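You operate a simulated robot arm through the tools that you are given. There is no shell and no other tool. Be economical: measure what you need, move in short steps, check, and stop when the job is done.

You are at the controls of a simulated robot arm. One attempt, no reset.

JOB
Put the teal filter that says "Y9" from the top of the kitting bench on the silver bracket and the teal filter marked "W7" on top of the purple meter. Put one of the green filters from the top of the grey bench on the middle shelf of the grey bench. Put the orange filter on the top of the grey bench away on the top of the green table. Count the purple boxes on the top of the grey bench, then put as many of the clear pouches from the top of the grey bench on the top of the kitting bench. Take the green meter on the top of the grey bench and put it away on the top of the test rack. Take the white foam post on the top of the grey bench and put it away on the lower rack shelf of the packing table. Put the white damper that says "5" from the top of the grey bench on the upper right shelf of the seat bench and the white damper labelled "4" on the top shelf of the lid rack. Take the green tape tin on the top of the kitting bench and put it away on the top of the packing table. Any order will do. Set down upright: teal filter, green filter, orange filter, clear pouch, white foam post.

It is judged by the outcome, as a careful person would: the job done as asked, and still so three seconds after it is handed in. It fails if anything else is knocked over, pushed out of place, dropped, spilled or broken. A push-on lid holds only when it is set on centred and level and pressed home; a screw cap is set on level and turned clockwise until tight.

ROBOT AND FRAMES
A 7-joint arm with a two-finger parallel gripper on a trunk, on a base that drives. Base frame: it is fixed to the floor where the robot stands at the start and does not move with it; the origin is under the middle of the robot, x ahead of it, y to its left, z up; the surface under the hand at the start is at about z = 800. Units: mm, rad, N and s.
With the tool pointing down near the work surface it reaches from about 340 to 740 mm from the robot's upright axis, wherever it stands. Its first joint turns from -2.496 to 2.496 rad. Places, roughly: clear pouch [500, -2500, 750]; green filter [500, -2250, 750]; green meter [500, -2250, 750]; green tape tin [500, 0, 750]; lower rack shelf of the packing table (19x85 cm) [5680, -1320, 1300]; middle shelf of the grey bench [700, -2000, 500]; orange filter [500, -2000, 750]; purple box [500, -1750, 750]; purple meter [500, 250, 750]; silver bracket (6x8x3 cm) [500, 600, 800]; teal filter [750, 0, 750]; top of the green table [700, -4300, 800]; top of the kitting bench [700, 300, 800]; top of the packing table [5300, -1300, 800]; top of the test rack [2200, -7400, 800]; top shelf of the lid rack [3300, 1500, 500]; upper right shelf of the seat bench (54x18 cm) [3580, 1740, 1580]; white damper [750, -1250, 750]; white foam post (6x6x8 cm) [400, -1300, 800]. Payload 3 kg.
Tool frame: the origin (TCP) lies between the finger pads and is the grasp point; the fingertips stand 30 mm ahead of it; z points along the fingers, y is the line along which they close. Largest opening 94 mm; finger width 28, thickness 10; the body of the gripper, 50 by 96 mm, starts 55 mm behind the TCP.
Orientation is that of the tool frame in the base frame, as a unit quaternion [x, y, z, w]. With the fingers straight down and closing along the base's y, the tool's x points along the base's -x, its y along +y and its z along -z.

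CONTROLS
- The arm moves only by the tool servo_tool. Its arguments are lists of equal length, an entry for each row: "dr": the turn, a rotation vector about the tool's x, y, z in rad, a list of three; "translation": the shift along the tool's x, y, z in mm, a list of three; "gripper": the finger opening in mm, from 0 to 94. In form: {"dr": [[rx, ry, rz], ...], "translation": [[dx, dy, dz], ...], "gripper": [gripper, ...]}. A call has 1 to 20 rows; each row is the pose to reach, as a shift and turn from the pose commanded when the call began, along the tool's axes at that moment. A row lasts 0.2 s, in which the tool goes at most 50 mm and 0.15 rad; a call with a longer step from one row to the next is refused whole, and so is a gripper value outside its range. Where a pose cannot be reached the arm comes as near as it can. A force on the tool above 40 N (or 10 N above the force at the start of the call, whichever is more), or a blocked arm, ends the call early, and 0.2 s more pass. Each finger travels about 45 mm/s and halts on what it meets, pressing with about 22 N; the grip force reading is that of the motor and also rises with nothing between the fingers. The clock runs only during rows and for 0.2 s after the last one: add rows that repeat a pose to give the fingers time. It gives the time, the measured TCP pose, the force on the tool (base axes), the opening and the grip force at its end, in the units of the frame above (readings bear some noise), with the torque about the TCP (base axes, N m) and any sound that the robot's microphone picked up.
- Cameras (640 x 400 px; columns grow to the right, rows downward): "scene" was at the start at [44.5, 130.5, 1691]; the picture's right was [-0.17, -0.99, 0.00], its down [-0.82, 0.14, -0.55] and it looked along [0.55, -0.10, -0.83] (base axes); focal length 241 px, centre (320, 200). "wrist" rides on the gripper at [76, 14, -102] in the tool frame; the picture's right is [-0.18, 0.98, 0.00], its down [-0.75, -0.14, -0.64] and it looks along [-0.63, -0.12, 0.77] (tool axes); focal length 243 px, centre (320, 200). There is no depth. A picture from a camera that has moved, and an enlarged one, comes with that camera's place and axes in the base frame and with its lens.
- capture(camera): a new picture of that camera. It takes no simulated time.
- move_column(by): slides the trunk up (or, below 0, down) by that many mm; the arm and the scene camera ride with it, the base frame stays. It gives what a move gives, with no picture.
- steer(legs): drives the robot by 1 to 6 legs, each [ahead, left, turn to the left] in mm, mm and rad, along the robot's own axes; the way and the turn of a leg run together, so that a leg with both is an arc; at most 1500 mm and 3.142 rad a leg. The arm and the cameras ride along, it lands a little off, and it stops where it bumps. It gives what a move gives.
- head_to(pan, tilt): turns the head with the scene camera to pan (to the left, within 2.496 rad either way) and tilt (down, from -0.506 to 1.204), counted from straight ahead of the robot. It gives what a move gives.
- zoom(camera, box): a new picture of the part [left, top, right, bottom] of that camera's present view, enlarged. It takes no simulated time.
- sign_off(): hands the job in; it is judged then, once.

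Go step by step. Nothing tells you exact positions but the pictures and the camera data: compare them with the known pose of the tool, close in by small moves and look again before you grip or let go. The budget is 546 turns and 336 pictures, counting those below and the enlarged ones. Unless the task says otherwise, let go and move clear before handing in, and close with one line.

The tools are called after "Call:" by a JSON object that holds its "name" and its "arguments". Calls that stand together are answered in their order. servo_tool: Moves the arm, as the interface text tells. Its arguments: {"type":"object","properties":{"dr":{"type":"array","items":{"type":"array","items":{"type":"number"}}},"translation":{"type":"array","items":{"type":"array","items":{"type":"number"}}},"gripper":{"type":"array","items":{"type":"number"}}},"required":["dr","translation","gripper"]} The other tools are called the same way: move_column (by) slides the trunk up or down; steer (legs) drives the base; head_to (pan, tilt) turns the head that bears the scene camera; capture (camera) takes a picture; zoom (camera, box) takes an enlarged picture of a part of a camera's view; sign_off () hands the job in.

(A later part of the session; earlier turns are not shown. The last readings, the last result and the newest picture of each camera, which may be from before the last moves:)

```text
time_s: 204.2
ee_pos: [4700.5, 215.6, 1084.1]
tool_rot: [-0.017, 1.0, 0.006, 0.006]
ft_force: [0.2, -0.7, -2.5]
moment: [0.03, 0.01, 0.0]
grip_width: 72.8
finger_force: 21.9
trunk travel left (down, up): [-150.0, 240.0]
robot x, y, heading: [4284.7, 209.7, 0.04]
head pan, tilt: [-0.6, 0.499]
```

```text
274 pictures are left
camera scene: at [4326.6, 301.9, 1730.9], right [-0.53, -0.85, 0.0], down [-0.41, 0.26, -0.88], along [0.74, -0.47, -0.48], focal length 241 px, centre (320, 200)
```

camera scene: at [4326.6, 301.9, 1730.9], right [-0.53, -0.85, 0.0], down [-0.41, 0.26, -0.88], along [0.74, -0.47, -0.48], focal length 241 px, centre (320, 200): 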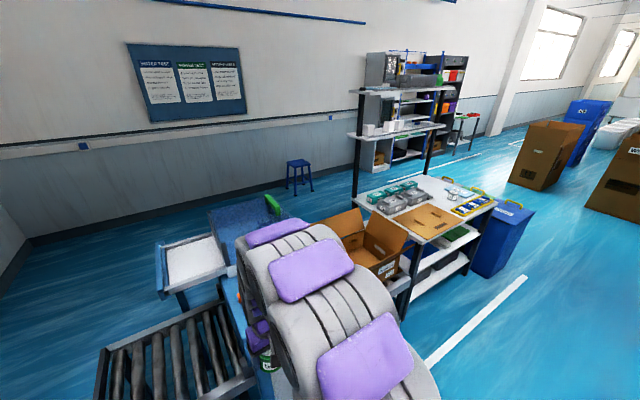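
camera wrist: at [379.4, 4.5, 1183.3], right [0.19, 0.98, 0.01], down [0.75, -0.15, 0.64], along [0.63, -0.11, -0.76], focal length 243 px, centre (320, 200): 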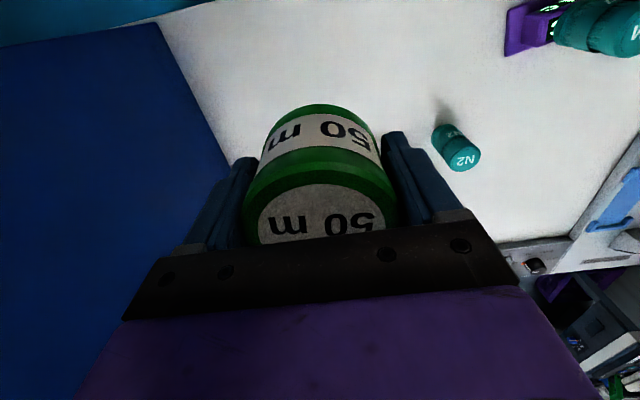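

The packing table's front edge is at x≈5000, y −770 to −1820. I'll back off a little and slide right in front of it.

Call:
{"name": "steer", "arguments": {"legs": [[-200, 0, -0.04], [0, -1500, 0]]}}

Call:
{"name": "head_to", "arguments": {"pan": 0.0, "tilt": 0.5}}

Call:
{"name": "capture", "arguments": {"camera": "scene"}}

```text
time_s: 212.7
ee_pos: [4522.6, -1266.1, 1084.3]
tool_rot: [-0.015, 1.0, 0.006, 0.005]
ft_force: [-0.5, 0.3, -2.3]
moment: [0.02, -0.01, 0.0]
grip_width: 72.3
finger_force: 22.4
trunk travel left (down, up): [-150.0, 240.0]
robot x, y, heading: [4107.8, -1273.2, 0.031]
head pan, tilt: [-0.6, 0.499]
```

```text
time_s: 213.7
ee_pos: [4521.2, -1267.4, 1083.6]
tool_rot: [-0.016, 1.0, 0.006, 0.006]
ft_force: [0.8, -0.5, -2.5]
moment: [-0.01, 0.0, 0.03]
grip_width: 72.4
finger_force: 21.2
trunk travel left (down, up): [-150.0, 240.0]
robot x, y, heading: [4105.0, -1268.6, 0.034]
head pan, tilt: [0.0, 0.499]
```

```text
273 pictures are left
camera scene: at [4163.6, -1126.5, 1730.8], right [0.03, -1.0, 0.0], down [-0.48, -0.02, -0.88], along [0.88, 0.03, -0.48], focal length 241 px, centre (320, 200)
```

scene: 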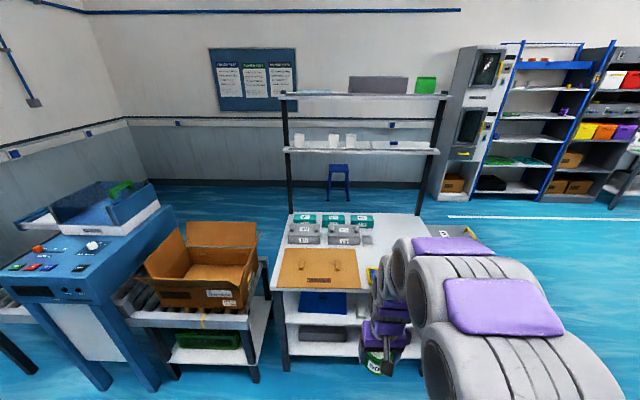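

Call:
{"name": "steer", "arguments": {"legs": [[470, 0, -0.034]]}}

Call:
{"name": "head_to", "arguments": {"pan": -0.1, "tilt": 0.9}}

Call:
{"name": "capture", "arguments": {"camera": "scene"}}

Call:
{"name": "capture", "arguments": {"camera": "wrist"}}

```text
time_s: 216.5
ee_pos: [4999.4, -1279.2, 1084.1]
tool_rot: [0.006, 1.0, 0.006, 0.006]
ft_force: [-0.1, 0.2, -3.1]
moment: [-0.02, 0.02, 0.02]
grip_width: 72.4
finger_force: 21.4
trunk travel left (down, up): [-150.0, 240.0]
robot x, y, heading: [4583.7, -1263.6, -0.013]
head pan, tilt: [0.0, 0.499]
```

```text
time_s: 217.4
ee_pos: [4997.1, -1279.3, 1086.1]
tool_rot: [0.006, 1.0, 0.006, 0.007]
ft_force: [0.5, 0.5, -2.1]
moment: [0.0, -0.01, 0.0]
grip_width: 72.4
finger_force: 22.1
trunk travel left (down, up): [-150.0, 240.0]
robot x, y, heading: [4582.0, -1265.8, -0.009]
head pan, tilt: [-0.099, 0.901]
```

```text
272 pictures are left
camera scene: at [4630.5, -1130.7, 1697.0], right [-0.11, -0.99, 0.0], down [-0.78, 0.08, -0.62], along [0.62, -0.07, -0.78], focal length 241 px, centre (320, 200)
```

scene: 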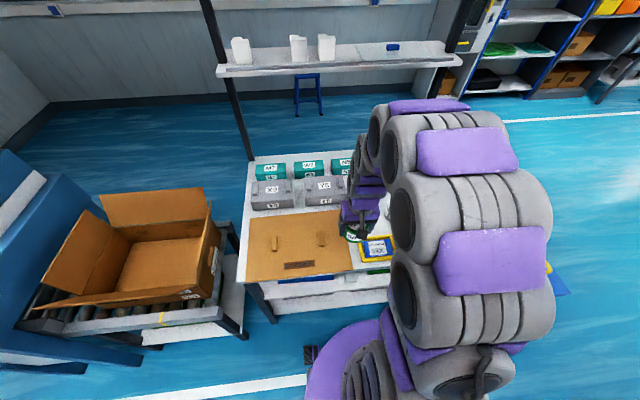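

```text
271 pictures are left
camera wrist: at [4920.5, -1265.6, 1185.4], right [0.2, 0.98, 0.02], down [0.74, -0.16, 0.65], along [0.64, -0.12, -0.76], focal length 243 px, centre (320, 200)
```

wrist: 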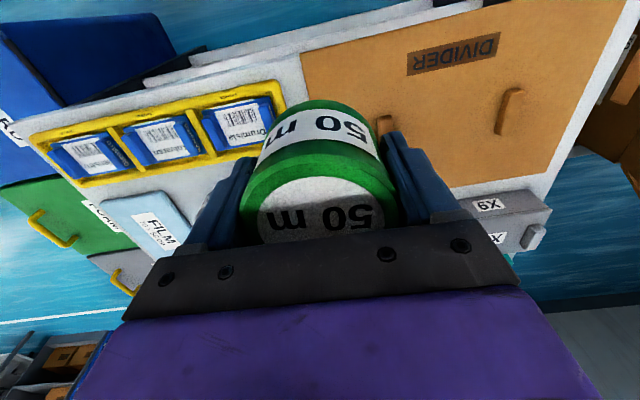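

I'll move the hand farther over the table to see free space in the middle and right.

Call:
{"name": "servo_tool", "arguments": {"dr": [[0, 0, 0], [0, 0, 0], [0, 0, 0], [0, 0, 0]], "translation": [[-40, -20, -15], [-80, -40, -30], [-120, -60, -30], [-150, -80, -30]], "gripper": [60, 60, 60, 60]}}

Call:
{"name": "capture", "arguments": {"camera": "wrist"}}

Call:
{"name": "head_to", "arguments": {"pan": -0.5, "tilt": 0.8}}

Call:
{"name": "capture", "arguments": {"camera": "scene"}}

```text
time_s: 218.4
ee_pos: [5147.1, -1365.6, 1117.2]
tool_rot: [0.006, 1.0, 0.007, 0.007]
ft_force: [0.0, -0.1, -4.0]
moment: [0.01, -0.01, 0.02]
grip_width: 72.0
finger_force: 22.3
trunk travel left (down, up): [-150.0, 240.0]
robot x, y, heading: [4580.5, -1261.4, -0.012]
head pan, tilt: [-0.099, 0.901]
```

```text
270 pictures are left
camera wrist: at [5070.4, -1351.1, 1216.1], right [0.2, 0.98, 0.02], down [0.74, -0.16, 0.65], along [0.64, -0.12, -0.76], focal length 243 px, centre (320, 200)
```

wrist: 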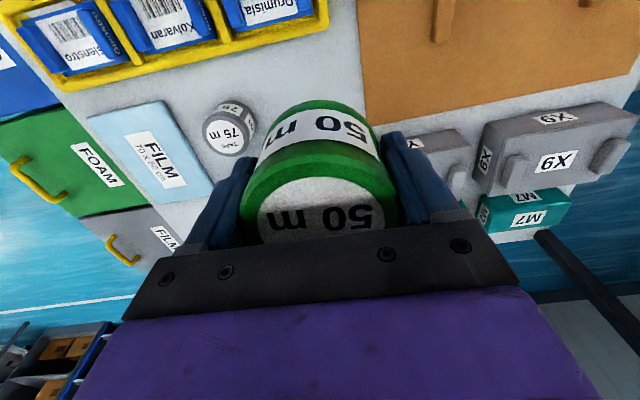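

```text
time_s: 219.2
ee_pos: [5146.3, -1362.8, 1115.5]
tool_rot: [0.006, 1.0, 0.007, 0.007]
ft_force: [-0.6, 0.0, -2.9]
moment: [-0.02, 0.02, -0.05]
grip_width: 72.3
finger_force: 22.1
trunk travel left (down, up): [-150.0, 240.0]
robot x, y, heading: [4580.7, -1261.4, -0.012]
head pan, tilt: [-0.499, 0.799]
```

```text
269 pictures are left
camera scene: at [4627.2, -1162.5, 1704.9], right [-0.49, -0.87, 0.0], down [-0.63, 0.35, -0.7], along [0.61, -0.34, -0.72], focal length 241 px, centre (320, 200)
```

scene: 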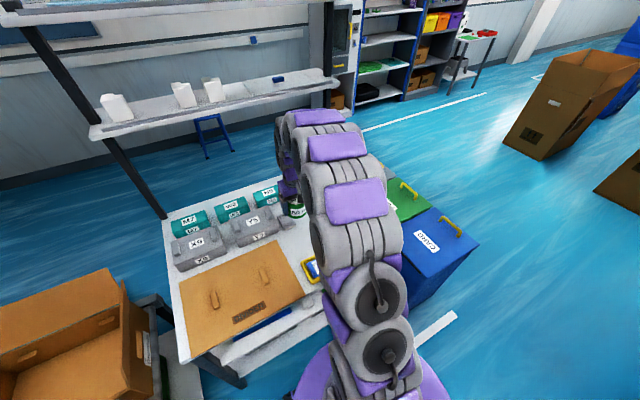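

Free spot found around (5175, −1410), between the yellow tray, the divider and the small tape roll. Moving over it and lowering.

Call:
{"name": "servo_tool", "arguments": {"dr": [[0, 0, 0], [0, 0, 0], [0, 0, 0], [0, 0, 0], [0, 0, 0], [0, 0, 0]], "translation": [[-15, -24, 0], [-29, -46, 0], [-29, -46, 45], [-29, -46, 90], [-29, -46, 135], [-29, -46, 135]], "gripper": [60, 60, 60, 60, 60, 60]}}

Call:
{"name": "capture", "arguments": {"camera": "wrist"}}

```text
time_s: 220.7
ee_pos: [5175.2, -1408.0, 980.2]
tool_rot: [0.006, 1.0, 0.007, 0.008]
ft_force: [-1.0, 0.1, -2.6]
moment: [0.0, -0.01, -0.03]
grip_width: 72.4
finger_force: 21.9
trunk travel left (down, up): [-150.0, 240.0]
robot x, y, heading: [4582.4, -1263.4, -0.011]
head pan, tilt: [-0.499, 0.799]
```

```text
268 pictures are left
camera wrist: at [5099.1, -1394.8, 1081.2], right [0.2, 0.98, 0.02], down [0.74, -0.16, 0.65], along [0.64, -0.12, -0.76], focal length 243 px, centre (320, 200)
```

wrist: 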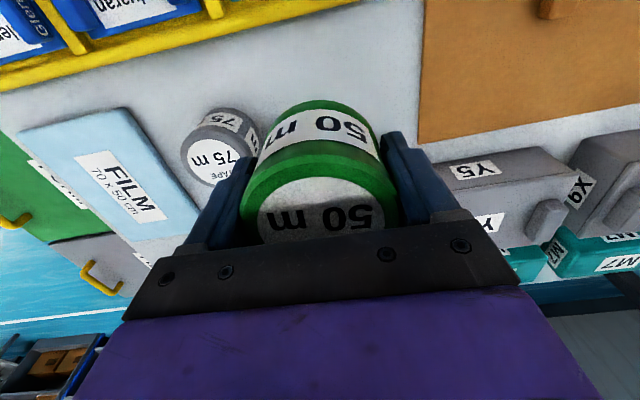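

Call:
{"name": "servo_tool", "arguments": {"dr": [[0, 0, 0], [0, 0, 0], [0, 0, 0], [0, 0, 0]], "translation": [[0, 8, 40], [0, 8, 85], [0, 8, 125], [0, 8, 135]], "gripper": [60, 60, 60, 60]}}

Call:
{"name": "capture", "arguments": {"camera": "wrist"}}

```text
time_s: 221.7
ee_pos: [5176.4, -1396.6, 845.1]
tool_rot: [0.006, 1.0, 0.007, 0.007]
ft_force: [-0.1, -0.4, -2.5]
moment: [-0.02, -0.01, -0.02]
grip_width: 72.4
finger_force: 21.8
trunk travel left (down, up): [-150.0, 240.0]
robot x, y, heading: [4580.8, -1262.0, -0.007]
head pan, tilt: [-0.499, 0.799]
```

```text
267 pictures are left
camera wrist: at [5100.0, -1383.2, 946.5], right [0.2, 0.98, 0.02], down [0.74, -0.16, 0.65], along [0.64, -0.12, -0.76], focal length 243 px, centre (320, 200)
```

wrist: 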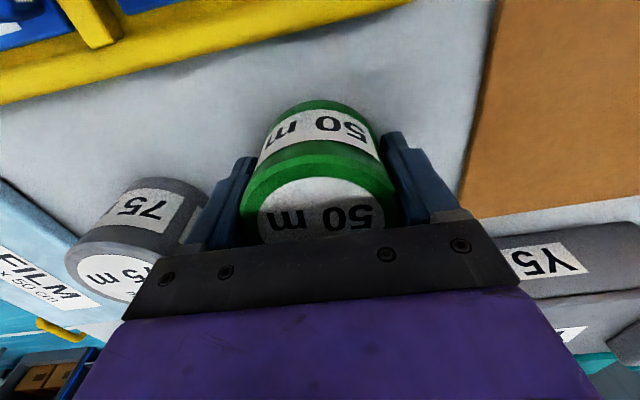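

Call:
{"name": "servo_tool", "arguments": {"dr": [[0, 0, 0], [0, 0, 0], [0, 0, 0]], "translation": [[0, 0, 4], [0, 0, 8], [0, 0, 10]], "gripper": [60, 60, 60]}}

```text
time_s: 222.4
ee_pos: [5176.8, -1396.7, 837.5]
tool_rot: [0.007, 1.0, 0.007, 0.008]
ft_force: [-1.0, -1.8, 9.3]
moment: [-0.34, 0.31, 0.04]
grip_width: 72.6
finger_force: 22.2
trunk travel left (down, up): [-150.0, 240.0]
robot x, y, heading: [4579.0, -1263.0, -0.009]
head pan, tilt: [-0.499, 0.799]
```

Contact at z≈837; I'll press lightly, open and rise.

Call:
{"name": "servo_tool", "arguments": {"dr": [[0, 0, 0], [0, 0, 0], [0, 0, 0], [0, 0, 0]], "translation": [[0, 0, 1], [0, 0, 1], [0, 0, 0], [0, 0, 0]], "gripper": [60, 78, 88, 88]}}

Call:
{"name": "servo_tool", "arguments": {"dr": [[0, 0, 0], [0, 0, 0], [0, 0, 0], [0, 0, 0], [0, 0, 0], [0, 0, 0]], "translation": [[0, 0, -40], [0, 0, -85], [0, 0, -130], [0, 0, -175], [0, 0, -220], [0, 0, -260]], "gripper": [90, 90, 90, 90, 90, 90]}}

Call:
{"name": "capture", "arguments": {"camera": "wrist"}}

```text
time_s: 223.4
ee_pos: [5179.1, -1397.6, 834.7]
tool_rot: [0.006, 1.0, 0.007, 0.007]
ft_force: [0.4, -0.5, 0.3]
moment: [-0.03, 0.02, -0.02]
grip_width: 87.8
finger_force: 0.0
trunk travel left (down, up): [-150.0, 240.0]
robot x, y, heading: [4579.1, -1269.6, -0.007]
head pan, tilt: [-0.499, 0.799]
```

```text
time_s: 224.8
ee_pos: [5173.1, -1398.4, 1098.8]
tool_rot: [0.006, 1.0, 0.007, 0.006]
ft_force: [-0.6, 0.1, 0.1]
moment: [-0.03, 0.0, -0.01]
grip_width: 90.0
finger_force: 0.1
trunk travel left (down, up): [-150.0, 240.0]
robot x, y, heading: [4581.0, -1267.4, -0.012]
head pan, tilt: [-0.499, 0.799]
```

```text
266 pictures are left
camera wrist: at [5096.3, -1385.0, 1199.0], right [0.2, 0.98, 0.02], down [0.74, -0.16, 0.65], along [0.64, -0.12, -0.76], focal length 243 px, centre (320, 200)
```

wrist: 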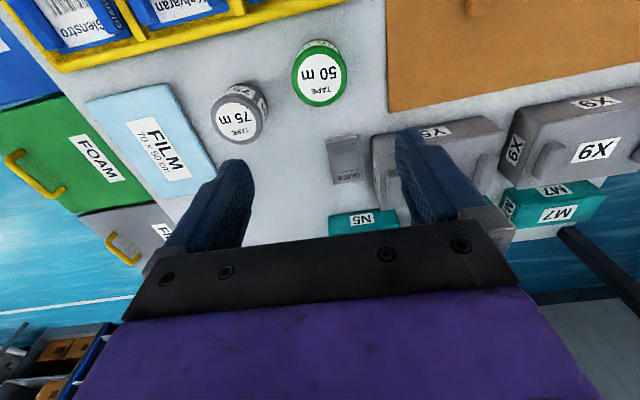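

The tin stands on the packing table. From the map, the grey bench is only about 400 mm deep and can be served from the aisle behind it, which saves long detours. I'll retract the arm and drive back to the aisle.

Call:
{"name": "servo_tool", "arguments": {"dr": [[0, 0, 0], [0, 0, 0], [0, 0, 0], [0, 0, 0], [0, 0, 0]], "translation": [[40, 30, -10], [80, 60, -20], [120, 90, -30], [150, 120, -40], [170, 130, -50]], "gripper": [90, 90, 90, 90, 90]}}

Call:
{"name": "steer", "arguments": {"legs": [[-480, 0, 0], [0, 1420, 0], [-1500, 0, 0], [-800, 0, 0], [0, 0, 3.14]]}}

Call:
{"name": "head_to", "arguments": {"pan": 0.6, "tilt": 0.5}}

Call:
{"name": "capture", "arguments": {"camera": "scene"}}

```text
refused: row 1 steps farther than a row can; nothing moved
```

```text
time_s: 252.5
ee_pos: [1218.6, 247.4, 1098.8]
tool_rot: [1.0, -0.006, -0.007, 0.007]
ft_force: [-0.2, 0.3, 0.3]
moment: [0.01, 0.0, -0.03]
grip_width: 90.0
finger_force: 0.1
trunk travel left (down, up): [-150.0, 240.0]
robot x, y, heading: [1813.2, 120.7, 3.133]
head pan, tilt: [-0.499, 0.799]
```

```text
time_s: 253.8
ee_pos: [1219.7, 249.1, 1098.8]
tool_rot: [1.0, -0.005, -0.007, 0.007]
ft_force: [0.2, -0.1, 0.7]
moment: [-0.02, 0.02, -0.02]
grip_width: 90.0
finger_force: 0.1
trunk travel left (down, up): [-150.0, 240.0]
robot x, y, heading: [1808.8, 116.2, 3.134]
head pan, tilt: [0.6, 0.499]
```

```text
265 pictures are left
camera scene: at [1759.2, -73.9, 1730.9], right [-0.56, 0.83, 0.0], down [0.4, 0.27, -0.88], along [-0.73, -0.49, -0.48], focal length 241 px, centre (320, 200)
```

scene: 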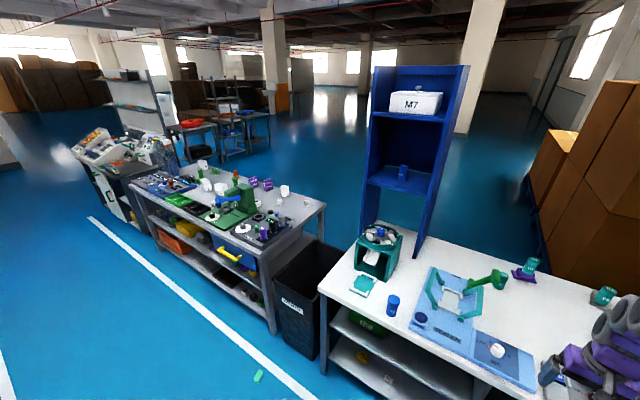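

Call:
{"name": "servo_tool", "arguments": {"dr": [[0, 0, 0], [0, 0, 0], [0, 0, 0], [0, 0, 0], [0, 0, 0]], "translation": [[38, 25, -5], [76, 50, -10], [114, 75, -15], [145, 100, -20], [165, 120, -25]], "gripper": [90, 90, 90, 90, 90]}}

Call:
{"name": "steer", "arguments": {"legs": [[0, 1500, 0.0], [250, 300, 0.008]]}}

Call:
{"name": "head_to", "arguments": {"pan": 0.3, "tilt": 0.8}}

Call:
{"name": "capture", "arguments": {"camera": "scene"}}

```text
time_s: 255.0
ee_pos: [1384.1, 126.0, 1122.0]
tool_rot: [1.0, -0.007, -0.008, 0.006]
ft_force: [0.4, -1.0, -0.1]
moment: [0.03, -0.03, -0.01]
grip_width: 90.1
finger_force: 0.0
trunk travel left (down, up): [-150.0, 240.0]
robot x, y, heading: [1809.3, 114.3, 3.131]
head pan, tilt: [0.6, 0.499]
```

```text
time_s: 264.5
ee_pos: [1123.2, -1676.8, 1121.8]
tool_rot: [1.0, 0.001, -0.006, 0.006]
ft_force: [0.1, 0.3, 0.0]
moment: [-0.03, 0.0, -0.02]
grip_width: 90.0
finger_force: 0.0
trunk travel left (down, up): [-150.0, 240.0]
robot x, y, heading: [1551.4, -1685.3, -3.139]
head pan, tilt: [0.6, 0.499]
```

```text
time_s: 265.3
ee_pos: [1125.3, -1675.7, 1122.7]
tool_rot: [1.0, 0.001, -0.008, 0.006]
ft_force: [0.6, -0.1, -0.5]
moment: [-0.02, 0.01, 0.0]
grip_width: 90.3
finger_force: 0.0
trunk travel left (down, up): [-150.0, 240.0]
robot x, y, heading: [1551.6, -1681.4, -3.133]
head pan, tilt: [0.3, 0.799]
```

```text
264 pictures are left
camera scene: at [1502.7, -1846.1, 1704.9], right [-0.3, 0.95, 0.0], down [0.68, 0.22, -0.7], along [-0.66, -0.21, -0.72], focal length 241 px, centre (320, 200)
```

scene: 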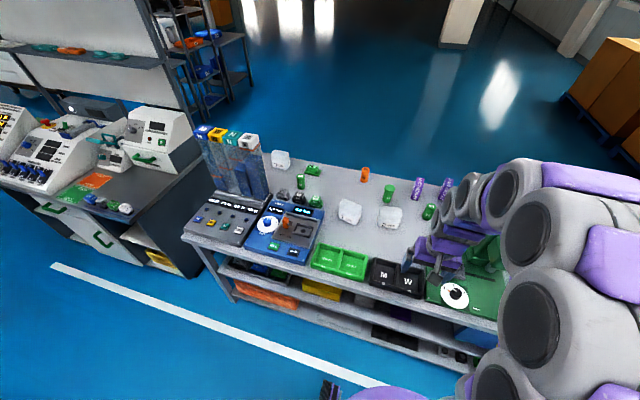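

Call:
{"name": "zoom", "arguments": {"camera": "scene", "box": [180, 120, 340, 220]}}

Call:
{"name": "zoom", "arguments": {"camera": "scene", "box": [320, 150, 480, 250]}}

Call:
{"name": "zoom", "arguments": {"camera": "scene", "box": [180, 190, 340, 300]}}

```text
4.00 times, centred on (260, 170) of scene
camera zoom: at [1502.7, -1846.1, 1704.9], right [-0.3, 0.95, 0.0], down [0.68, 0.22, -0.7], along [-0.66, -0.21, -0.72], focal length 964 px, centre (560, 320)
```

zoom: 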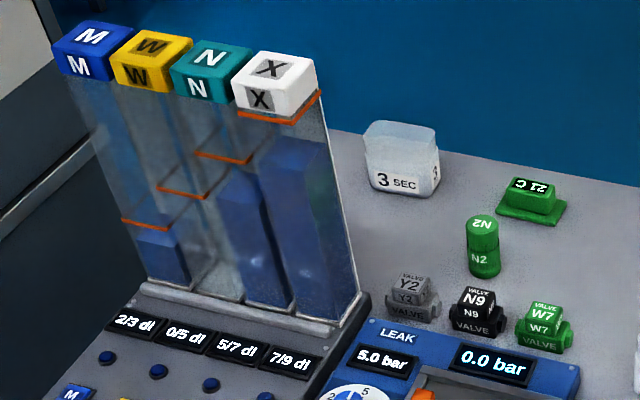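

```text
4.00 times, centred on (400, 200) of scene
camera zoom: at [1502.7, -1846.1, 1704.9], right [-0.3, 0.95, 0.0], down [0.68, 0.22, -0.7], along [-0.66, -0.21, -0.72], focal length 964 px, centre (0, 200)
```

zoom: 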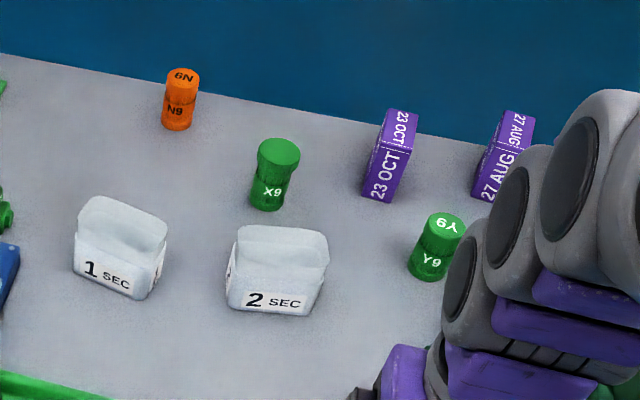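

```text
3.64 times, centred on (260, 245) of scene
camera zoom: at [1502.7, -1846.1, 1704.9], right [-0.3, 0.95, 0.0], down [0.68, 0.22, -0.7], along [-0.66, -0.21, -0.72], focal length 876 px, centre (538, 36)
```

zoom: 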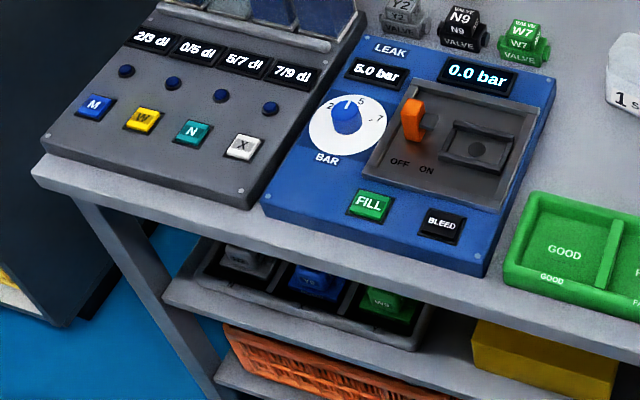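

From behind I can see three clear pouches (1, 2, 3 SEC), green filters X9, Y9, N2, one orange filter, a green meter and two purple boxes so far. I'll drive up close to the bench's back edge and get a view without the arm in the way.

Call:
{"name": "steer", "arguments": {"legs": [[170, 60, 0]]}}

Call:
{"name": "servo_tool", "arguments": {"dr": [[0, 0, 0], [0, 0, 0], [0, 0, 0], [0, 0, 0], [0, 0, 0], [0, 0, 0], [0, 0, 0], [0, 0, 0]], "translation": [[0, -45, 0], [0, -90, 0], [0, -135, 0], [0, -180, 0], [0, -225, 0], [0, -270, 0], [0, -315, 0], [0, -350, 0]], "gripper": [90, 90, 90, 90, 90, 90, 90, 90]}}

Call:
{"name": "head_to", "arguments": {"pan": -0.3, "tilt": 0.8}}

Call:
{"name": "capture", "arguments": {"camera": "scene"}}

Call:
{"name": "capture", "arguments": {"camera": "wrist"}}

```text
time_s: 266.8
ee_pos: [951.4, -1734.3, 1122.2]
tool_rot: [1.0, 0.002, -0.008, 0.006]
ft_force: [-0.2, -0.9, 1.1]
moment: [-0.01, -0.02, 0.04]
grip_width: 90.2
finger_force: 0.0
trunk travel left (down, up): [-150.0, 240.0]
robot x, y, heading: [1382.9, -1743.6, -3.142]
head pan, tilt: [0.3, 0.799]
```

```text
time_s: 268.6
ee_pos: [951.7, -1384.8, 1119.2]
tool_rot: [1.0, 0.001, -0.008, 0.007]
ft_force: [-0.1, 0.3, 0.4]
moment: [0.0, -0.02, 0.03]
grip_width: 90.3
finger_force: 0.1
trunk travel left (down, up): [-150.0, 240.0]
robot x, y, heading: [1379.8, -1745.5, -3.138]
head pan, tilt: [0.3, 0.799]
```

```text
time_s: 269.6
ee_pos: [951.5, -1387.0, 1118.0]
tool_rot: [1.0, 0.002, -0.008, 0.008]
ft_force: [-0.6, 0.4, -0.6]
moment: [-0.01, 0.03, -0.01]
grip_width: 89.7
finger_force: 0.0
trunk travel left (down, up): [-150.0, 240.0]
robot x, y, heading: [1381.6, -1740.8, -3.14]
head pan, tilt: [-0.3, 0.799]
```

```text
260 pictures are left
camera scene: at [1330.5, -1854.8, 1705.2], right [0.29, 0.96, 0.0], down [0.69, -0.21, -0.7], along [-0.67, 0.2, -0.72], focal length 241 px, centre (320, 200)
```

scene: 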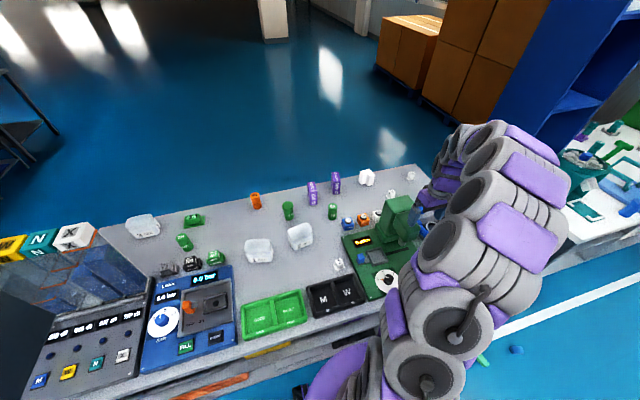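

```text
259 pictures are left
camera wrist: at [1030.4, -1399.6, 1219.0], right [-0.18, -0.98, 0.02], down [-0.74, 0.15, 0.65], along [-0.64, 0.11, -0.76], focal length 243 px, centre (320, 200)
```

wrist: 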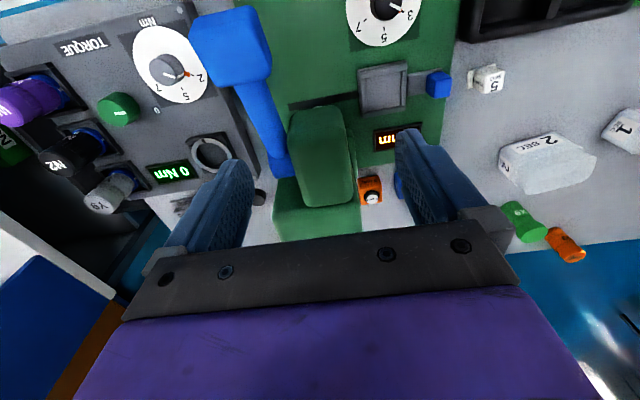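

Call:
{"name": "zoom", "arguments": {"camera": "scene", "box": [280, 160, 440, 280]}}

Call:
{"name": "zoom", "arguments": {"camera": "wrist", "box": [340, 50, 540, 175]}}

```text
3.33 times, centred on (360, 220) of scene
camera zoom: at [1330.5, -1854.8, 1705.2], right [0.29, 0.96, 0.0], down [0.69, -0.21, -0.7], along [-0.67, 0.2, -0.72], focal length 804 px, centre (187, 133)
```

zoom: 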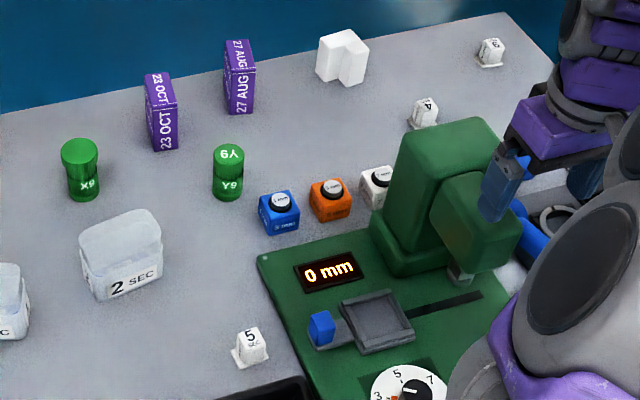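

```text
3.20 times, centred on (440, 112) of wrist
camera zoom: at [1030.4, -1399.6, 1219.0], right [-0.18, -0.98, 0.02], down [-0.74, 0.15, 0.65], along [-0.64, 0.11, -0.76], focal length 776 px, centre (-64, 480)
```

zoom: 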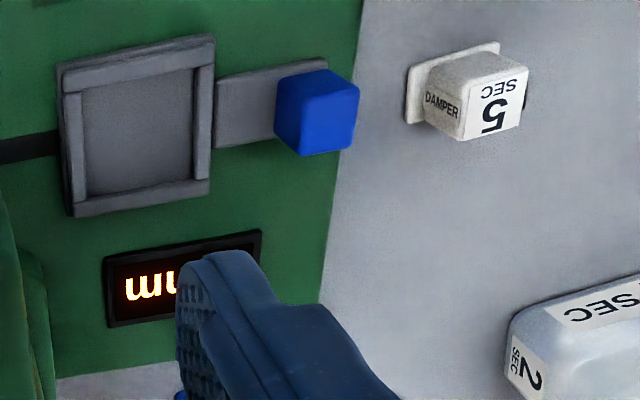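

There are exactly two purple boxes, so two clear pouches go to the kitting bench; "1 SEC" and "2 SEC" are nearest. Damper "5" is at about (878, −1640). I'll move above pouch 2 for a close look.

Call:
{"name": "servo_tool", "arguments": {"dr": [[0, 0, 0], [0, 0, 0], [0, 0, 0], [0, 0, 0], [0, 0, 0], [0, 0, 0], [0, 0, 0], [0, 0, 0], [0, 0, 0], [0, 0, 0]], "translation": [[0, 45, 0], [0, 90, 0], [0, 135, 0], [-30, 170, 0], [-60, 205, 0], [-90, 240, 0], [-120, 275, 0], [-150, 310, 0], [-180, 345, 0], [-195, 370, 0]], "gripper": [90, 90, 90, 90, 90, 90, 90, 90, 90, 90]}}

Call:
{"name": "capture", "arguments": {"camera": "wrist"}}

```text
time_s: 271.8
ee_pos: [758.8, -1759.6, 1127.0]
tool_rot: [1.0, 0.001, -0.007, 0.006]
ft_force: [-0.5, 0.4, 1.0]
moment: [0.01, 0.0, 0.0]
grip_width: 90.2
finger_force: 0.0
trunk travel left (down, up): [-150.0, 240.0]
robot x, y, heading: [1377.6, -1739.1, -3.14]
head pan, tilt: [-0.3, 0.799]
```

```text
256 pictures are left
camera wrist: at [836.5, -1772.5, 1226.6], right [-0.18, -0.98, 0.01], down [-0.74, 0.15, 0.65], along [-0.64, 0.11, -0.76], focal length 243 px, centre (320, 200)
```

wrist: 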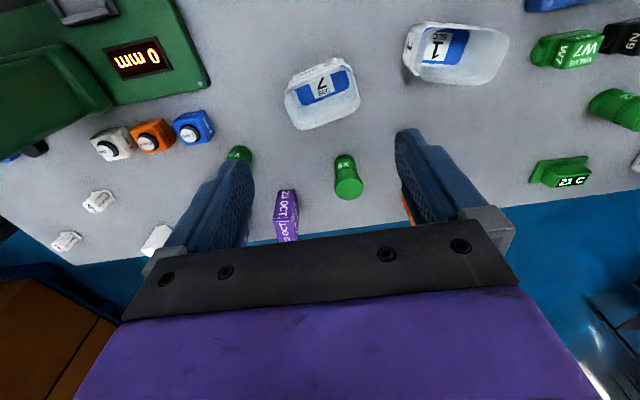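

Call:
{"name": "zoom", "arguments": {"camera": "wrist", "box": [260, 10, 520, 150]}}

Call:
{"name": "zoom", "arguments": {"camera": "scene", "box": [230, 200, 330, 280]}}

```text
2.46 times, centred on (390, 80) of wrist
camera zoom: at [836.5, -1772.5, 1226.6], right [-0.18, -0.98, 0.01], down [-0.74, 0.15, 0.65], along [-0.64, 0.11, -0.76], focal length 597 px, centre (148, 495)
```

zoom: 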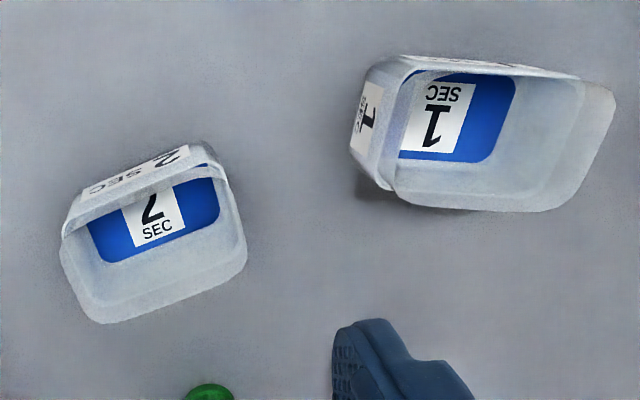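

```text
5.00 times, centred on (280, 240) of scene
camera zoom: at [1328.6, -1860.5, 1704.7], right [0.29, 0.96, 0.0], down [0.69, -0.21, -0.7], along [-0.66, 0.2, -0.72], focal length 1205 px, centre (520, 0)
```

zoom: 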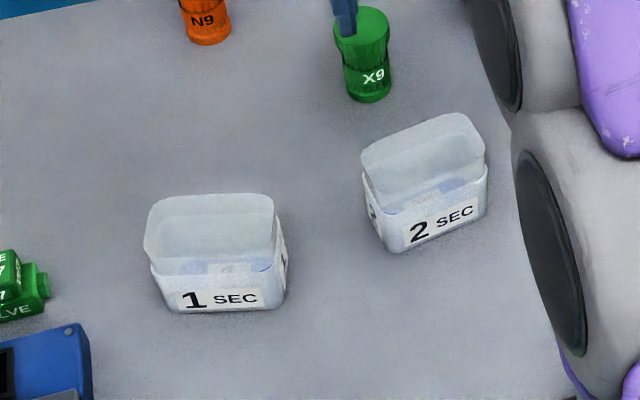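

The pouches are open tubs, about 94×52 mm at the rim; pouch 2's centre is about (719, −1760), its long side nearly along y. I'll turn the tool about 1.42 rad to grip across the short side.

Call:
{"name": "servo_tool", "arguments": {"dr": [[0, 0, 0.14], [0, 0, 0.28], [0, 0, 0.42], [0, 0, 0.56], [0, 0, 0.7], [0, 0, 0.84], [0, 0, 0.98], [0, 0, 1.12], [0, 0, 1.26], [0, 0, 1.42], [0, 0, 1.42]], "translation": [[-10, 0, 10], [-20, 0, 20], [-30, 0, 30], [-38, 0, 40], [-38, 0, 50], [-38, 0, 60], [-38, 0, 70], [-38, 0, 80], [-38, 0, 90], [-38, 0, 100], [-38, 0, 100]], "gripper": [90, 90, 90, 90, 90, 90, 90, 90, 90, 90, 90]}}

Call:
{"name": "capture", "arguments": {"camera": "wrist"}}

```text
refused: row 10 steps farther than a row can; nothing moved
```

```text
253 pictures are left
camera wrist: at [836.5, -1772.5, 1226.6], right [-0.18, -0.98, 0.01], down [-0.74, 0.15, 0.65], along [-0.64, 0.11, -0.76], focal length 243 px, centre (320, 200)
```

wrist: 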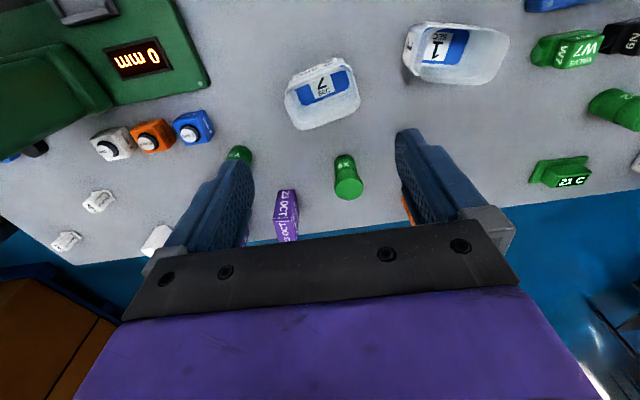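

One turning step was too large (0.16 rad); repeating with 0.142 steps.

Call:
{"name": "servo_tool", "arguments": {"dr": [[0, 0, 0.142], [0, 0, 0.284], [0, 0, 0.426], [0, 0, 0.568], [0, 0, 0.71], [0, 0, 0.852], [0, 0, 0.994], [0, 0, 1.136], [0, 0, 1.278], [0, 0, 1.42], [0, 0, 1.42]], "translation": [[-10, 0, 10], [-20, 0, 20], [-30, 0, 30], [-38, 0, 40], [-38, 0, 50], [-38, 0, 60], [-38, 0, 70], [-38, 0, 80], [-38, 0, 90], [-38, 0, 100], [-38, 0, 100]], "gripper": [90, 90, 90, 90, 90, 90, 90, 90, 90, 90, 90]}}

Call:
{"name": "capture", "arguments": {"camera": "wrist"}}

```text
time_s: 274.2
ee_pos: [717.7, -1760.1, 1026.0]
tool_rot: [0.759, -0.651, -0.003, 0.009]
ft_force: [-0.1, 0.6, 0.2]
moment: [-0.03, 0.01, 0.01]
grip_width: 90.0
finger_force: 0.0
trunk travel left (down, up): [-150.0, 240.0]
robot x, y, heading: [1381.1, -1744.1, -3.135]
head pan, tilt: [-0.3, 0.799]
```

```text
252 pictures are left
camera wrist: at [717.8, -1836.3, 1128.0], right [-1.0, 0.03, 0.02], down [0.04, 0.77, 0.63], along [0.01, 0.63, -0.77], focal length 243 px, centre (320, 200)
```

wrist: 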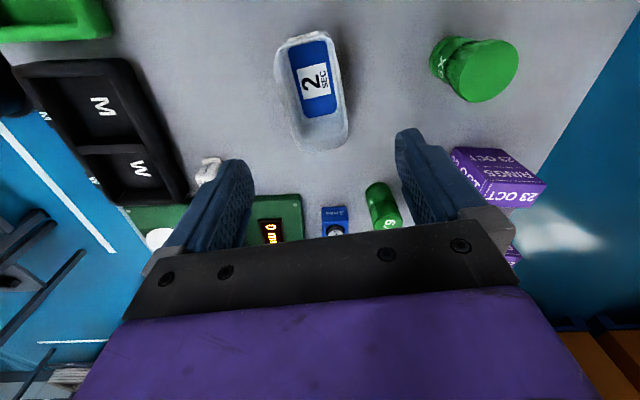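

Centre refined to (722, −1760). Going down to about z=895 to check alignment.

Call:
{"name": "servo_tool", "arguments": {"dr": [[0, 0, 0.04], [0, 0, 0.04], [0, 0, 0.04]], "translation": [[0, -4, 45], [0, -4, 90], [0, -4, 131]], "gripper": [90, 90, 90]}}

Call:
{"name": "capture", "arguments": {"camera": "wrist"}}

```text
time_s: 275.0
ee_pos: [719.2, -1760.3, 894.8]
tool_rot: [0.746, -0.666, -0.002, 0.009]
ft_force: [0.8, 0.1, -0.2]
moment: [0.02, 0.02, -0.01]
grip_width: 89.9
finger_force: 0.1
trunk travel left (down, up): [-150.0, 240.0]
robot x, y, heading: [1382.5, -1742.8, -3.14]
head pan, tilt: [-0.3, 0.799]
```

```text
251 pictures are left
camera wrist: at [716.3, -1836.7, 997.6], right [-1.0, 0.07, 0.01], down [0.06, 0.77, 0.63], along [0.03, 0.63, -0.77], focal length 243 px, centre (320, 200)
```

wrist: 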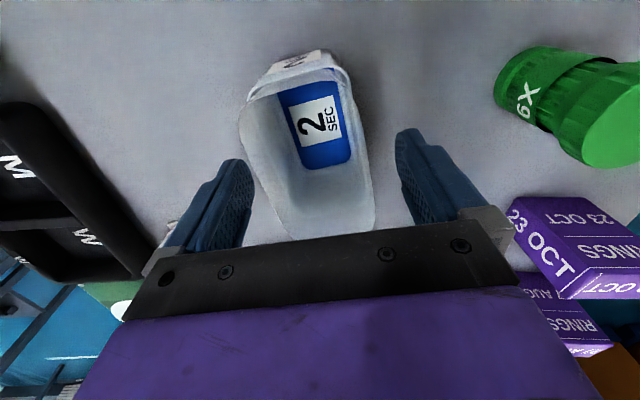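

Call:
{"name": "servo_tool", "arguments": {"dr": [[0, 0, 0], [0, 0, 0], [0, 0, 0], [0, 0, 0], [0, 0, 0], [0, 0, 0]], "translation": [[0, 0, 25], [0, 0, 50], [0, 0, 50], [0, 0, 50], [0, 0, 50], [0, 0, 50]], "gripper": [90, 90, 70, 50, 30, 30]}}

Call:
{"name": "capture", "arguments": {"camera": "wrist"}}

```text
time_s: 276.4
ee_pos: [719.5, -1759.8, 846.0]
tool_rot: [0.746, -0.666, -0.001, 0.01]
ft_force: [0.0, 0.1, 0.1]
moment: [-0.01, -0.03, 0.02]
grip_width: 62.4
finger_force: 21.8
trunk travel left (down, up): [-150.0, 240.0]
robot x, y, heading: [1381.8, -1744.1, -3.133]
head pan, tilt: [-0.3, 0.799]
```

```text
250 pictures are left
camera wrist: at [716.5, -1836.6, 948.7], right [-1.0, 0.07, 0.02], down [0.07, 0.77, 0.63], along [0.03, 0.63, -0.78], focal length 243 px, centre (320, 200)
```

wrist: 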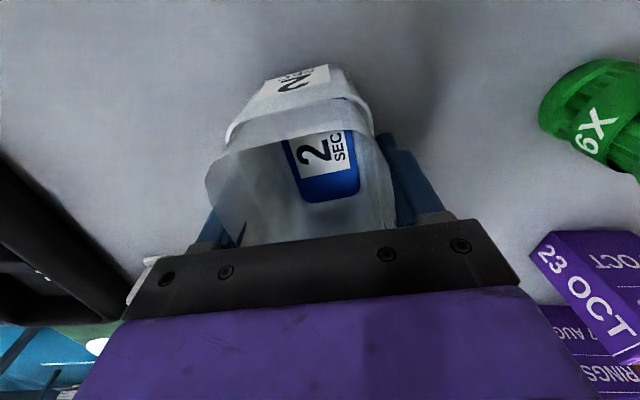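

Gripped at 62 mm. Lifting.

Call:
{"name": "servo_tool", "arguments": {"dr": [[0, 0, 0], [0, 0, 0], [0, 0, 0], [0, 0, 0], [0, 0, 0], [0, 0, 0]], "translation": [[0, 0, -40], [0, 0, -85], [0, 0, -130], [0, 0, -175], [0, 0, -220], [0, 0, -265]], "gripper": [30, 30, 30, 30, 30, 30]}}

Call:
{"name": "capture", "arguments": {"camera": "wrist"}}

```text
time_s: 277.8
ee_pos: [725.4, -1759.6, 1110.4]
tool_rot: [0.746, -0.666, -0.002, 0.009]
ft_force: [0.5, 0.6, 0.0]
moment: [0.0, 0.02, 0.01]
grip_width: 62.1
finger_force: 21.8
trunk travel left (down, up): [-150.0, 240.0]
robot x, y, heading: [1378.1, -1740.8, -3.135]
head pan, tilt: [-0.3, 0.799]
```

```text
249 pictures are left
camera wrist: at [722.4, -1836.2, 1213.4], right [-1.0, 0.07, 0.02], down [0.07, 0.77, 0.63], along [0.03, 0.63, -0.78], focal length 243 px, centre (320, 200)
```

wrist: 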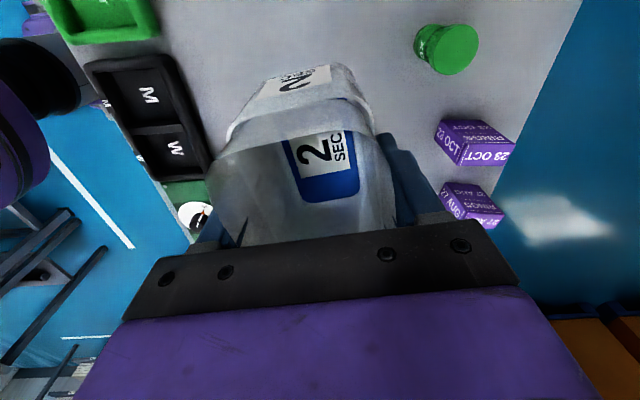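

Held well. Now I'll retract the arm, back out, and slide north to the back of the kitting bench.

Call:
{"name": "servo_tool", "arguments": {"dr": [[0, 0, 0], [0, 0, 0], [0, 0, 0], [0, 0, 0], [0, 0, 0]], "translation": [[5, -45, 0], [10, -90, 0], [15, -135, 0], [20, -180, 0], [25, -218, 0]], "gripper": [30, 30, 30, 30, 30]}}

Call:
{"name": "steer", "arguments": {"legs": [[-220, 0, 0], [0, -1490, 0]]}}

Call:
{"name": "head_to", "arguments": {"pan": 0.1, "tilt": 0.7}}

Call:
{"name": "capture", "arguments": {"camera": "scene"}}

```text
time_s: 279.0
ee_pos: [944.8, -1758.9, 1107.0]
tool_rot: [0.746, -0.666, -0.001, 0.008]
ft_force: [-0.2, -0.3, -1.1]
moment: [0.03, -0.01, -0.02]
grip_width: 61.8
finger_force: 21.9
trunk travel left (down, up): [-150.0, 240.0]
robot x, y, heading: [1382.9, -1745.2, -3.137]
head pan, tilt: [-0.3, 0.799]
```

```text
time_s: 284.2
ee_pos: [1163.5, -1161.7, 1105.1]
tool_rot: [0.753, -0.658, -0.021, -0.01]
ft_force: [-0.2, -0.8, 0.5]
moment: [0.13, 0.04, 0.0]
grip_width: 61.2
finger_force: 21.3
trunk travel left (down, up): [-150.0, 240.0]
robot x, y, heading: [1597.2, -1081.8, -3.125]
head pan, tilt: [-0.3, 0.799]
stopped in leg 2: the robot was blocked; the commanded pose is now the measured one
```

```text
time_s: 285.1
ee_pos: [1163.2, -1150.0, 1105.2]
tool_rot: [0.753, -0.658, -0.018, -0.007]
ft_force: [-0.5, -1.1, -0.2]
moment: [0.02, 0.0, 0.01]
grip_width: 61.6
finger_force: 21.9
trunk travel left (down, up): [-150.0, 240.0]
robot x, y, heading: [1597.8, -1080.4, -3.126]
head pan, tilt: [0.099, 0.7]
```

```text
248 pictures are left
camera scene: at [1542.9, -1280.9, 1707.4], right [-0.12, 0.99, 0.03], down [0.64, 0.1, -0.76], along [-0.76, -0.07, -0.65], focal length 241 px, centre (320, 200)
```

scene: 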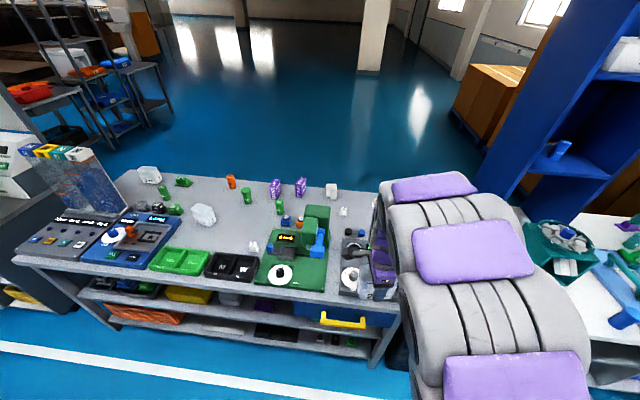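

The base was stopped at y≈−1080, probably by the small pieces on the floor. I'll look down there.

Call:
{"name": "head_to", "arguments": {"pan": -1.2, "tilt": 1.0}}

Call:
{"name": "capture", "arguments": {"camera": "scene"}}

```text
time_s: 286.5
ee_pos: [1164.4, -1144.6, 1108.6]
tool_rot: [0.753, -0.658, -0.018, -0.004]
ft_force: [0.6, -0.1, -0.4]
moment: [0.01, 0.01, 0.03]
grip_width: 61.6
finger_force: 21.9
trunk travel left (down, up): [-150.0, 240.0]
robot x, y, heading: [1598.7, -1076.9, -3.122]
head pan, tilt: [-1.201, 1.0]
```

```text
247 pictures are left
camera scene: at [1601.1, -1168.7, 1689.1], right [0.93, 0.38, 0.01], down [0.32, -0.77, -0.55], along [-0.2, 0.51, -0.84], focal length 241 px, centre (320, 200)
```

scene: 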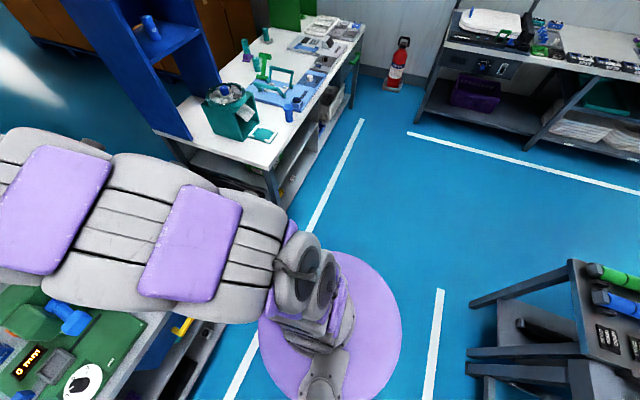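

Call:
{"name": "steer", "arguments": {"legs": [[0, 80, 0]]}}

Call:
{"name": "servo_tool", "arguments": {"dr": [[0, 0, 0], [0, 0, 0], [0, 0, 0], [0, 0, 0], [0, 0, 0], [0, 0, 0]], "translation": [[45, 0, 0], [90, 0, 0], [135, 0, 0], [180, 0, 0], [225, 0, 0], [250, 0, 0]], "gripper": [30, 30, 30, 30, 30, 30]}}

Call:
{"name": "head_to", "arguments": {"pan": -1.0, "tilt": 1.0}}

Call:
{"name": "capture", "arguments": {"camera": "scene"}}

```text
time_s: 287.6
ee_pos: [1165.4, -1158.6, 1109.3]
tool_rot: [0.749, -0.662, -0.003, 0.014]
ft_force: [-0.1, 0.4, -0.3]
moment: [-0.1, -0.03, -0.01]
grip_width: 61.5
finger_force: 21.7
trunk travel left (down, up): [-150.0, 240.0]
robot x, y, heading: [1599.3, -1142.6, -3.127]
head pan, tilt: [-1.201, 1.0]
```

```text
time_s: 289.2
ee_pos: [1196.1, -1400.4, 1115.7]
tool_rot: [0.75, -0.662, 0.001, 0.017]
ft_force: [-0.4, -1.5, -0.9]
moment: [0.01, 0.03, -0.04]
grip_width: 61.8
finger_force: 22.0
trunk travel left (down, up): [-150.0, 240.0]
robot x, y, heading: [1600.3, -1143.2, -3.126]
head pan, tilt: [-1.201, 1.0]
stopped in row 6: the arm was blocked; the commanded pose is now the measured one
```

```text
time_s: 289.9
ee_pos: [1196.5, -1416.1, 1111.9]
tool_rot: [0.75, -0.661, -0.003, 0.014]
ft_force: [-0.1, 0.4, -0.7]
moment: [0.01, 0.01, -0.01]
grip_width: 61.4
finger_force: 21.4
trunk travel left (down, up): [-150.0, 240.0]
robot x, y, heading: [1597.3, -1151.7, -3.129]
head pan, tilt: [-1.0, 1.0]
```

```text
246 pictures are left
camera scene: at [1589.6, -1249.5, 1688.7], right [0.83, 0.55, 0.01], down [0.47, -0.69, -0.55], along [-0.3, 0.46, -0.84], focal length 241 px, centre (320, 200)
```

scene: 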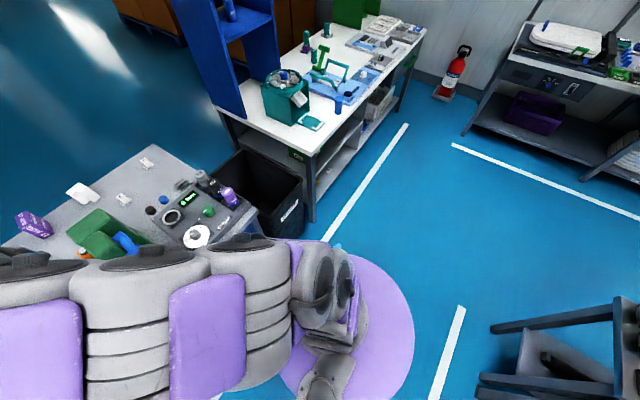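

The floor pieces lie at about (1307, −833) and (1305, −572). I'll keep clear of them: back out to x≈1800, go north there, and approach the kitting bench at y≈−150.

Call:
{"name": "servo_tool", "arguments": {"dr": [[0, 0, 0], [0, 0, 0], [0, 0, 0], [0, 0, 0], [0, 0, 0], [0, 0, 0]], "translation": [[-40, 0, 0], [-80, 0, 0], [-120, 0, 0], [-160, 0, 0], [-200, 0, 0], [-240, 0, 0]], "gripper": [30, 30, 30, 30, 30, 30]}}

Call:
{"name": "steer", "arguments": {"legs": [[-220, 0, 0], [0, -1000, 0]]}}

Call:
{"name": "head_to", "arguments": {"pan": 0.5, "tilt": 0.9}}

Call:
{"name": "capture", "arguments": {"camera": "scene"}}

```text
time_s: 291.3
ee_pos: [1165.2, -1192.7, 1110.9]
tool_rot: [0.751, -0.66, -0.006, 0.01]
ft_force: [-0.5, 0.5, 0.5]
moment: [0.03, -0.01, -0.01]
grip_width: 61.4
finger_force: 21.6
trunk travel left (down, up): [-150.0, 240.0]
robot x, y, heading: [1600.2, -1148.2, -3.124]
head pan, tilt: [-1.0, 1.0]
```

```text
time_s: 297.8
ee_pos: [1373.6, -164.7, 1110.2]
tool_rot: [0.745, -0.667, -0.006, 0.011]
ft_force: [-0.6, 0.2, -0.4]
moment: [0.0, 0.01, 0.01]
grip_width: 61.5
finger_force: 22.4
trunk travel left (down, up): [-150.0, 240.0]
robot x, y, heading: [1808.2, -133.8, 3.142]
head pan, tilt: [-1.0, 1.0]
```

```text
time_s: 299.4
ee_pos: [1373.7, -160.6, 1110.3]
tool_rot: [0.745, -0.667, -0.004, 0.013]
ft_force: [-0.3, -0.4, -0.1]
moment: [0.02, 0.01, 0.02]
grip_width: 61.6
finger_force: 21.8
trunk travel left (down, up): [-150.0, 240.0]
robot x, y, heading: [1805.3, -136.4, 3.138]
head pan, tilt: [0.499, 0.901]
```

```text
245 pictures are left
camera scene: at [1768.0, -312.6, 1696.9], right [-0.48, 0.88, 0.0], down [0.69, 0.37, -0.62], along [-0.54, -0.3, -0.79], focal length 241 px, centre (320, 200)
```

scene: 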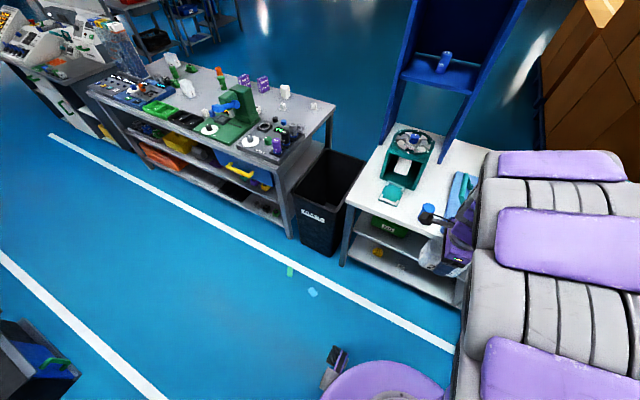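

Call:
{"name": "steer", "arguments": {"legs": [[430, 0, 0]]}}

Call:
{"name": "head_to", "arguments": {"pan": 0.15, "tilt": 1.0}}

Call:
{"name": "capture", "arguments": {"camera": "scene"}}

Call:
{"name": "capture", "arguments": {"camera": "wrist"}}

```text
time_s: 302.1
ee_pos: [939.4, -158.5, 1110.8]
tool_rot: [0.744, -0.668, -0.004, 0.014]
ft_force: [-0.2, 0.0, -0.6]
moment: [0.0, -0.03, -0.03]
grip_width: 61.6
finger_force: 21.6
trunk travel left (down, up): [-150.0, 240.0]
robot x, y, heading: [1374.0, -134.5, 3.141]
head pan, tilt: [0.499, 0.901]
```

```text
time_s: 302.9
ee_pos: [941.8, -159.3, 1111.0]
tool_rot: [0.744, -0.668, -0.004, 0.014]
ft_force: [-0.5, 0.3, -0.8]
moment: [0.04, 0.02, 0.0]
grip_width: 61.7
finger_force: 22.4
trunk travel left (down, up): [-150.0, 240.0]
robot x, y, heading: [1374.0, -139.0, 3.14]
head pan, tilt: [0.15, 1.0]
```

```text
244 pictures are left
camera scene: at [1331.6, -285.8, 1689.7], right [-0.15, 0.99, 0.0], down [0.83, 0.12, -0.54], along [-0.53, -0.08, -0.84], focal length 241 px, centre (320, 200)
```

scene: 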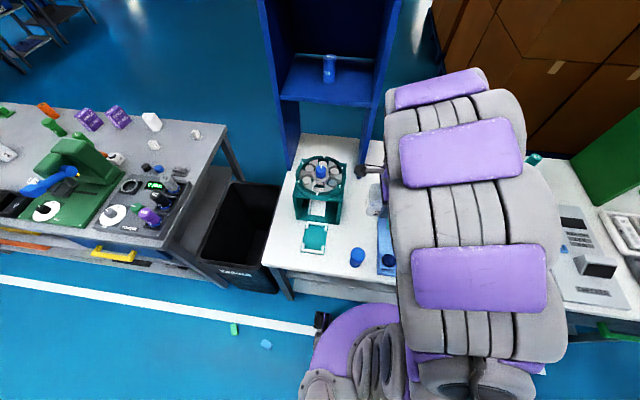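

```text
243 pictures are left
camera wrist: at [938.4, -234.9, 1213.5], right [-1.0, 0.08, 0.02], down [0.07, 0.77, 0.63], along [0.03, 0.63, -0.78], focal length 243 px, centre (320, 200)
```

wrist: 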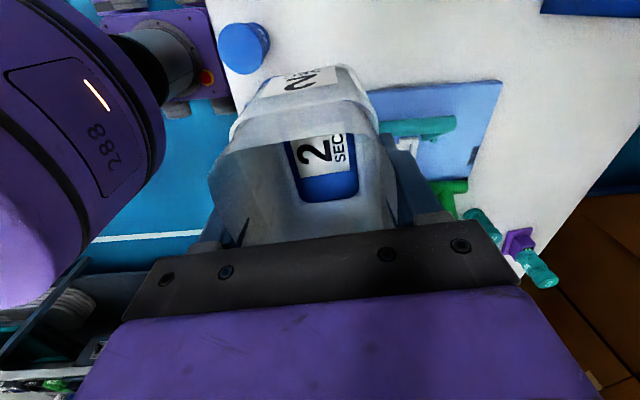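

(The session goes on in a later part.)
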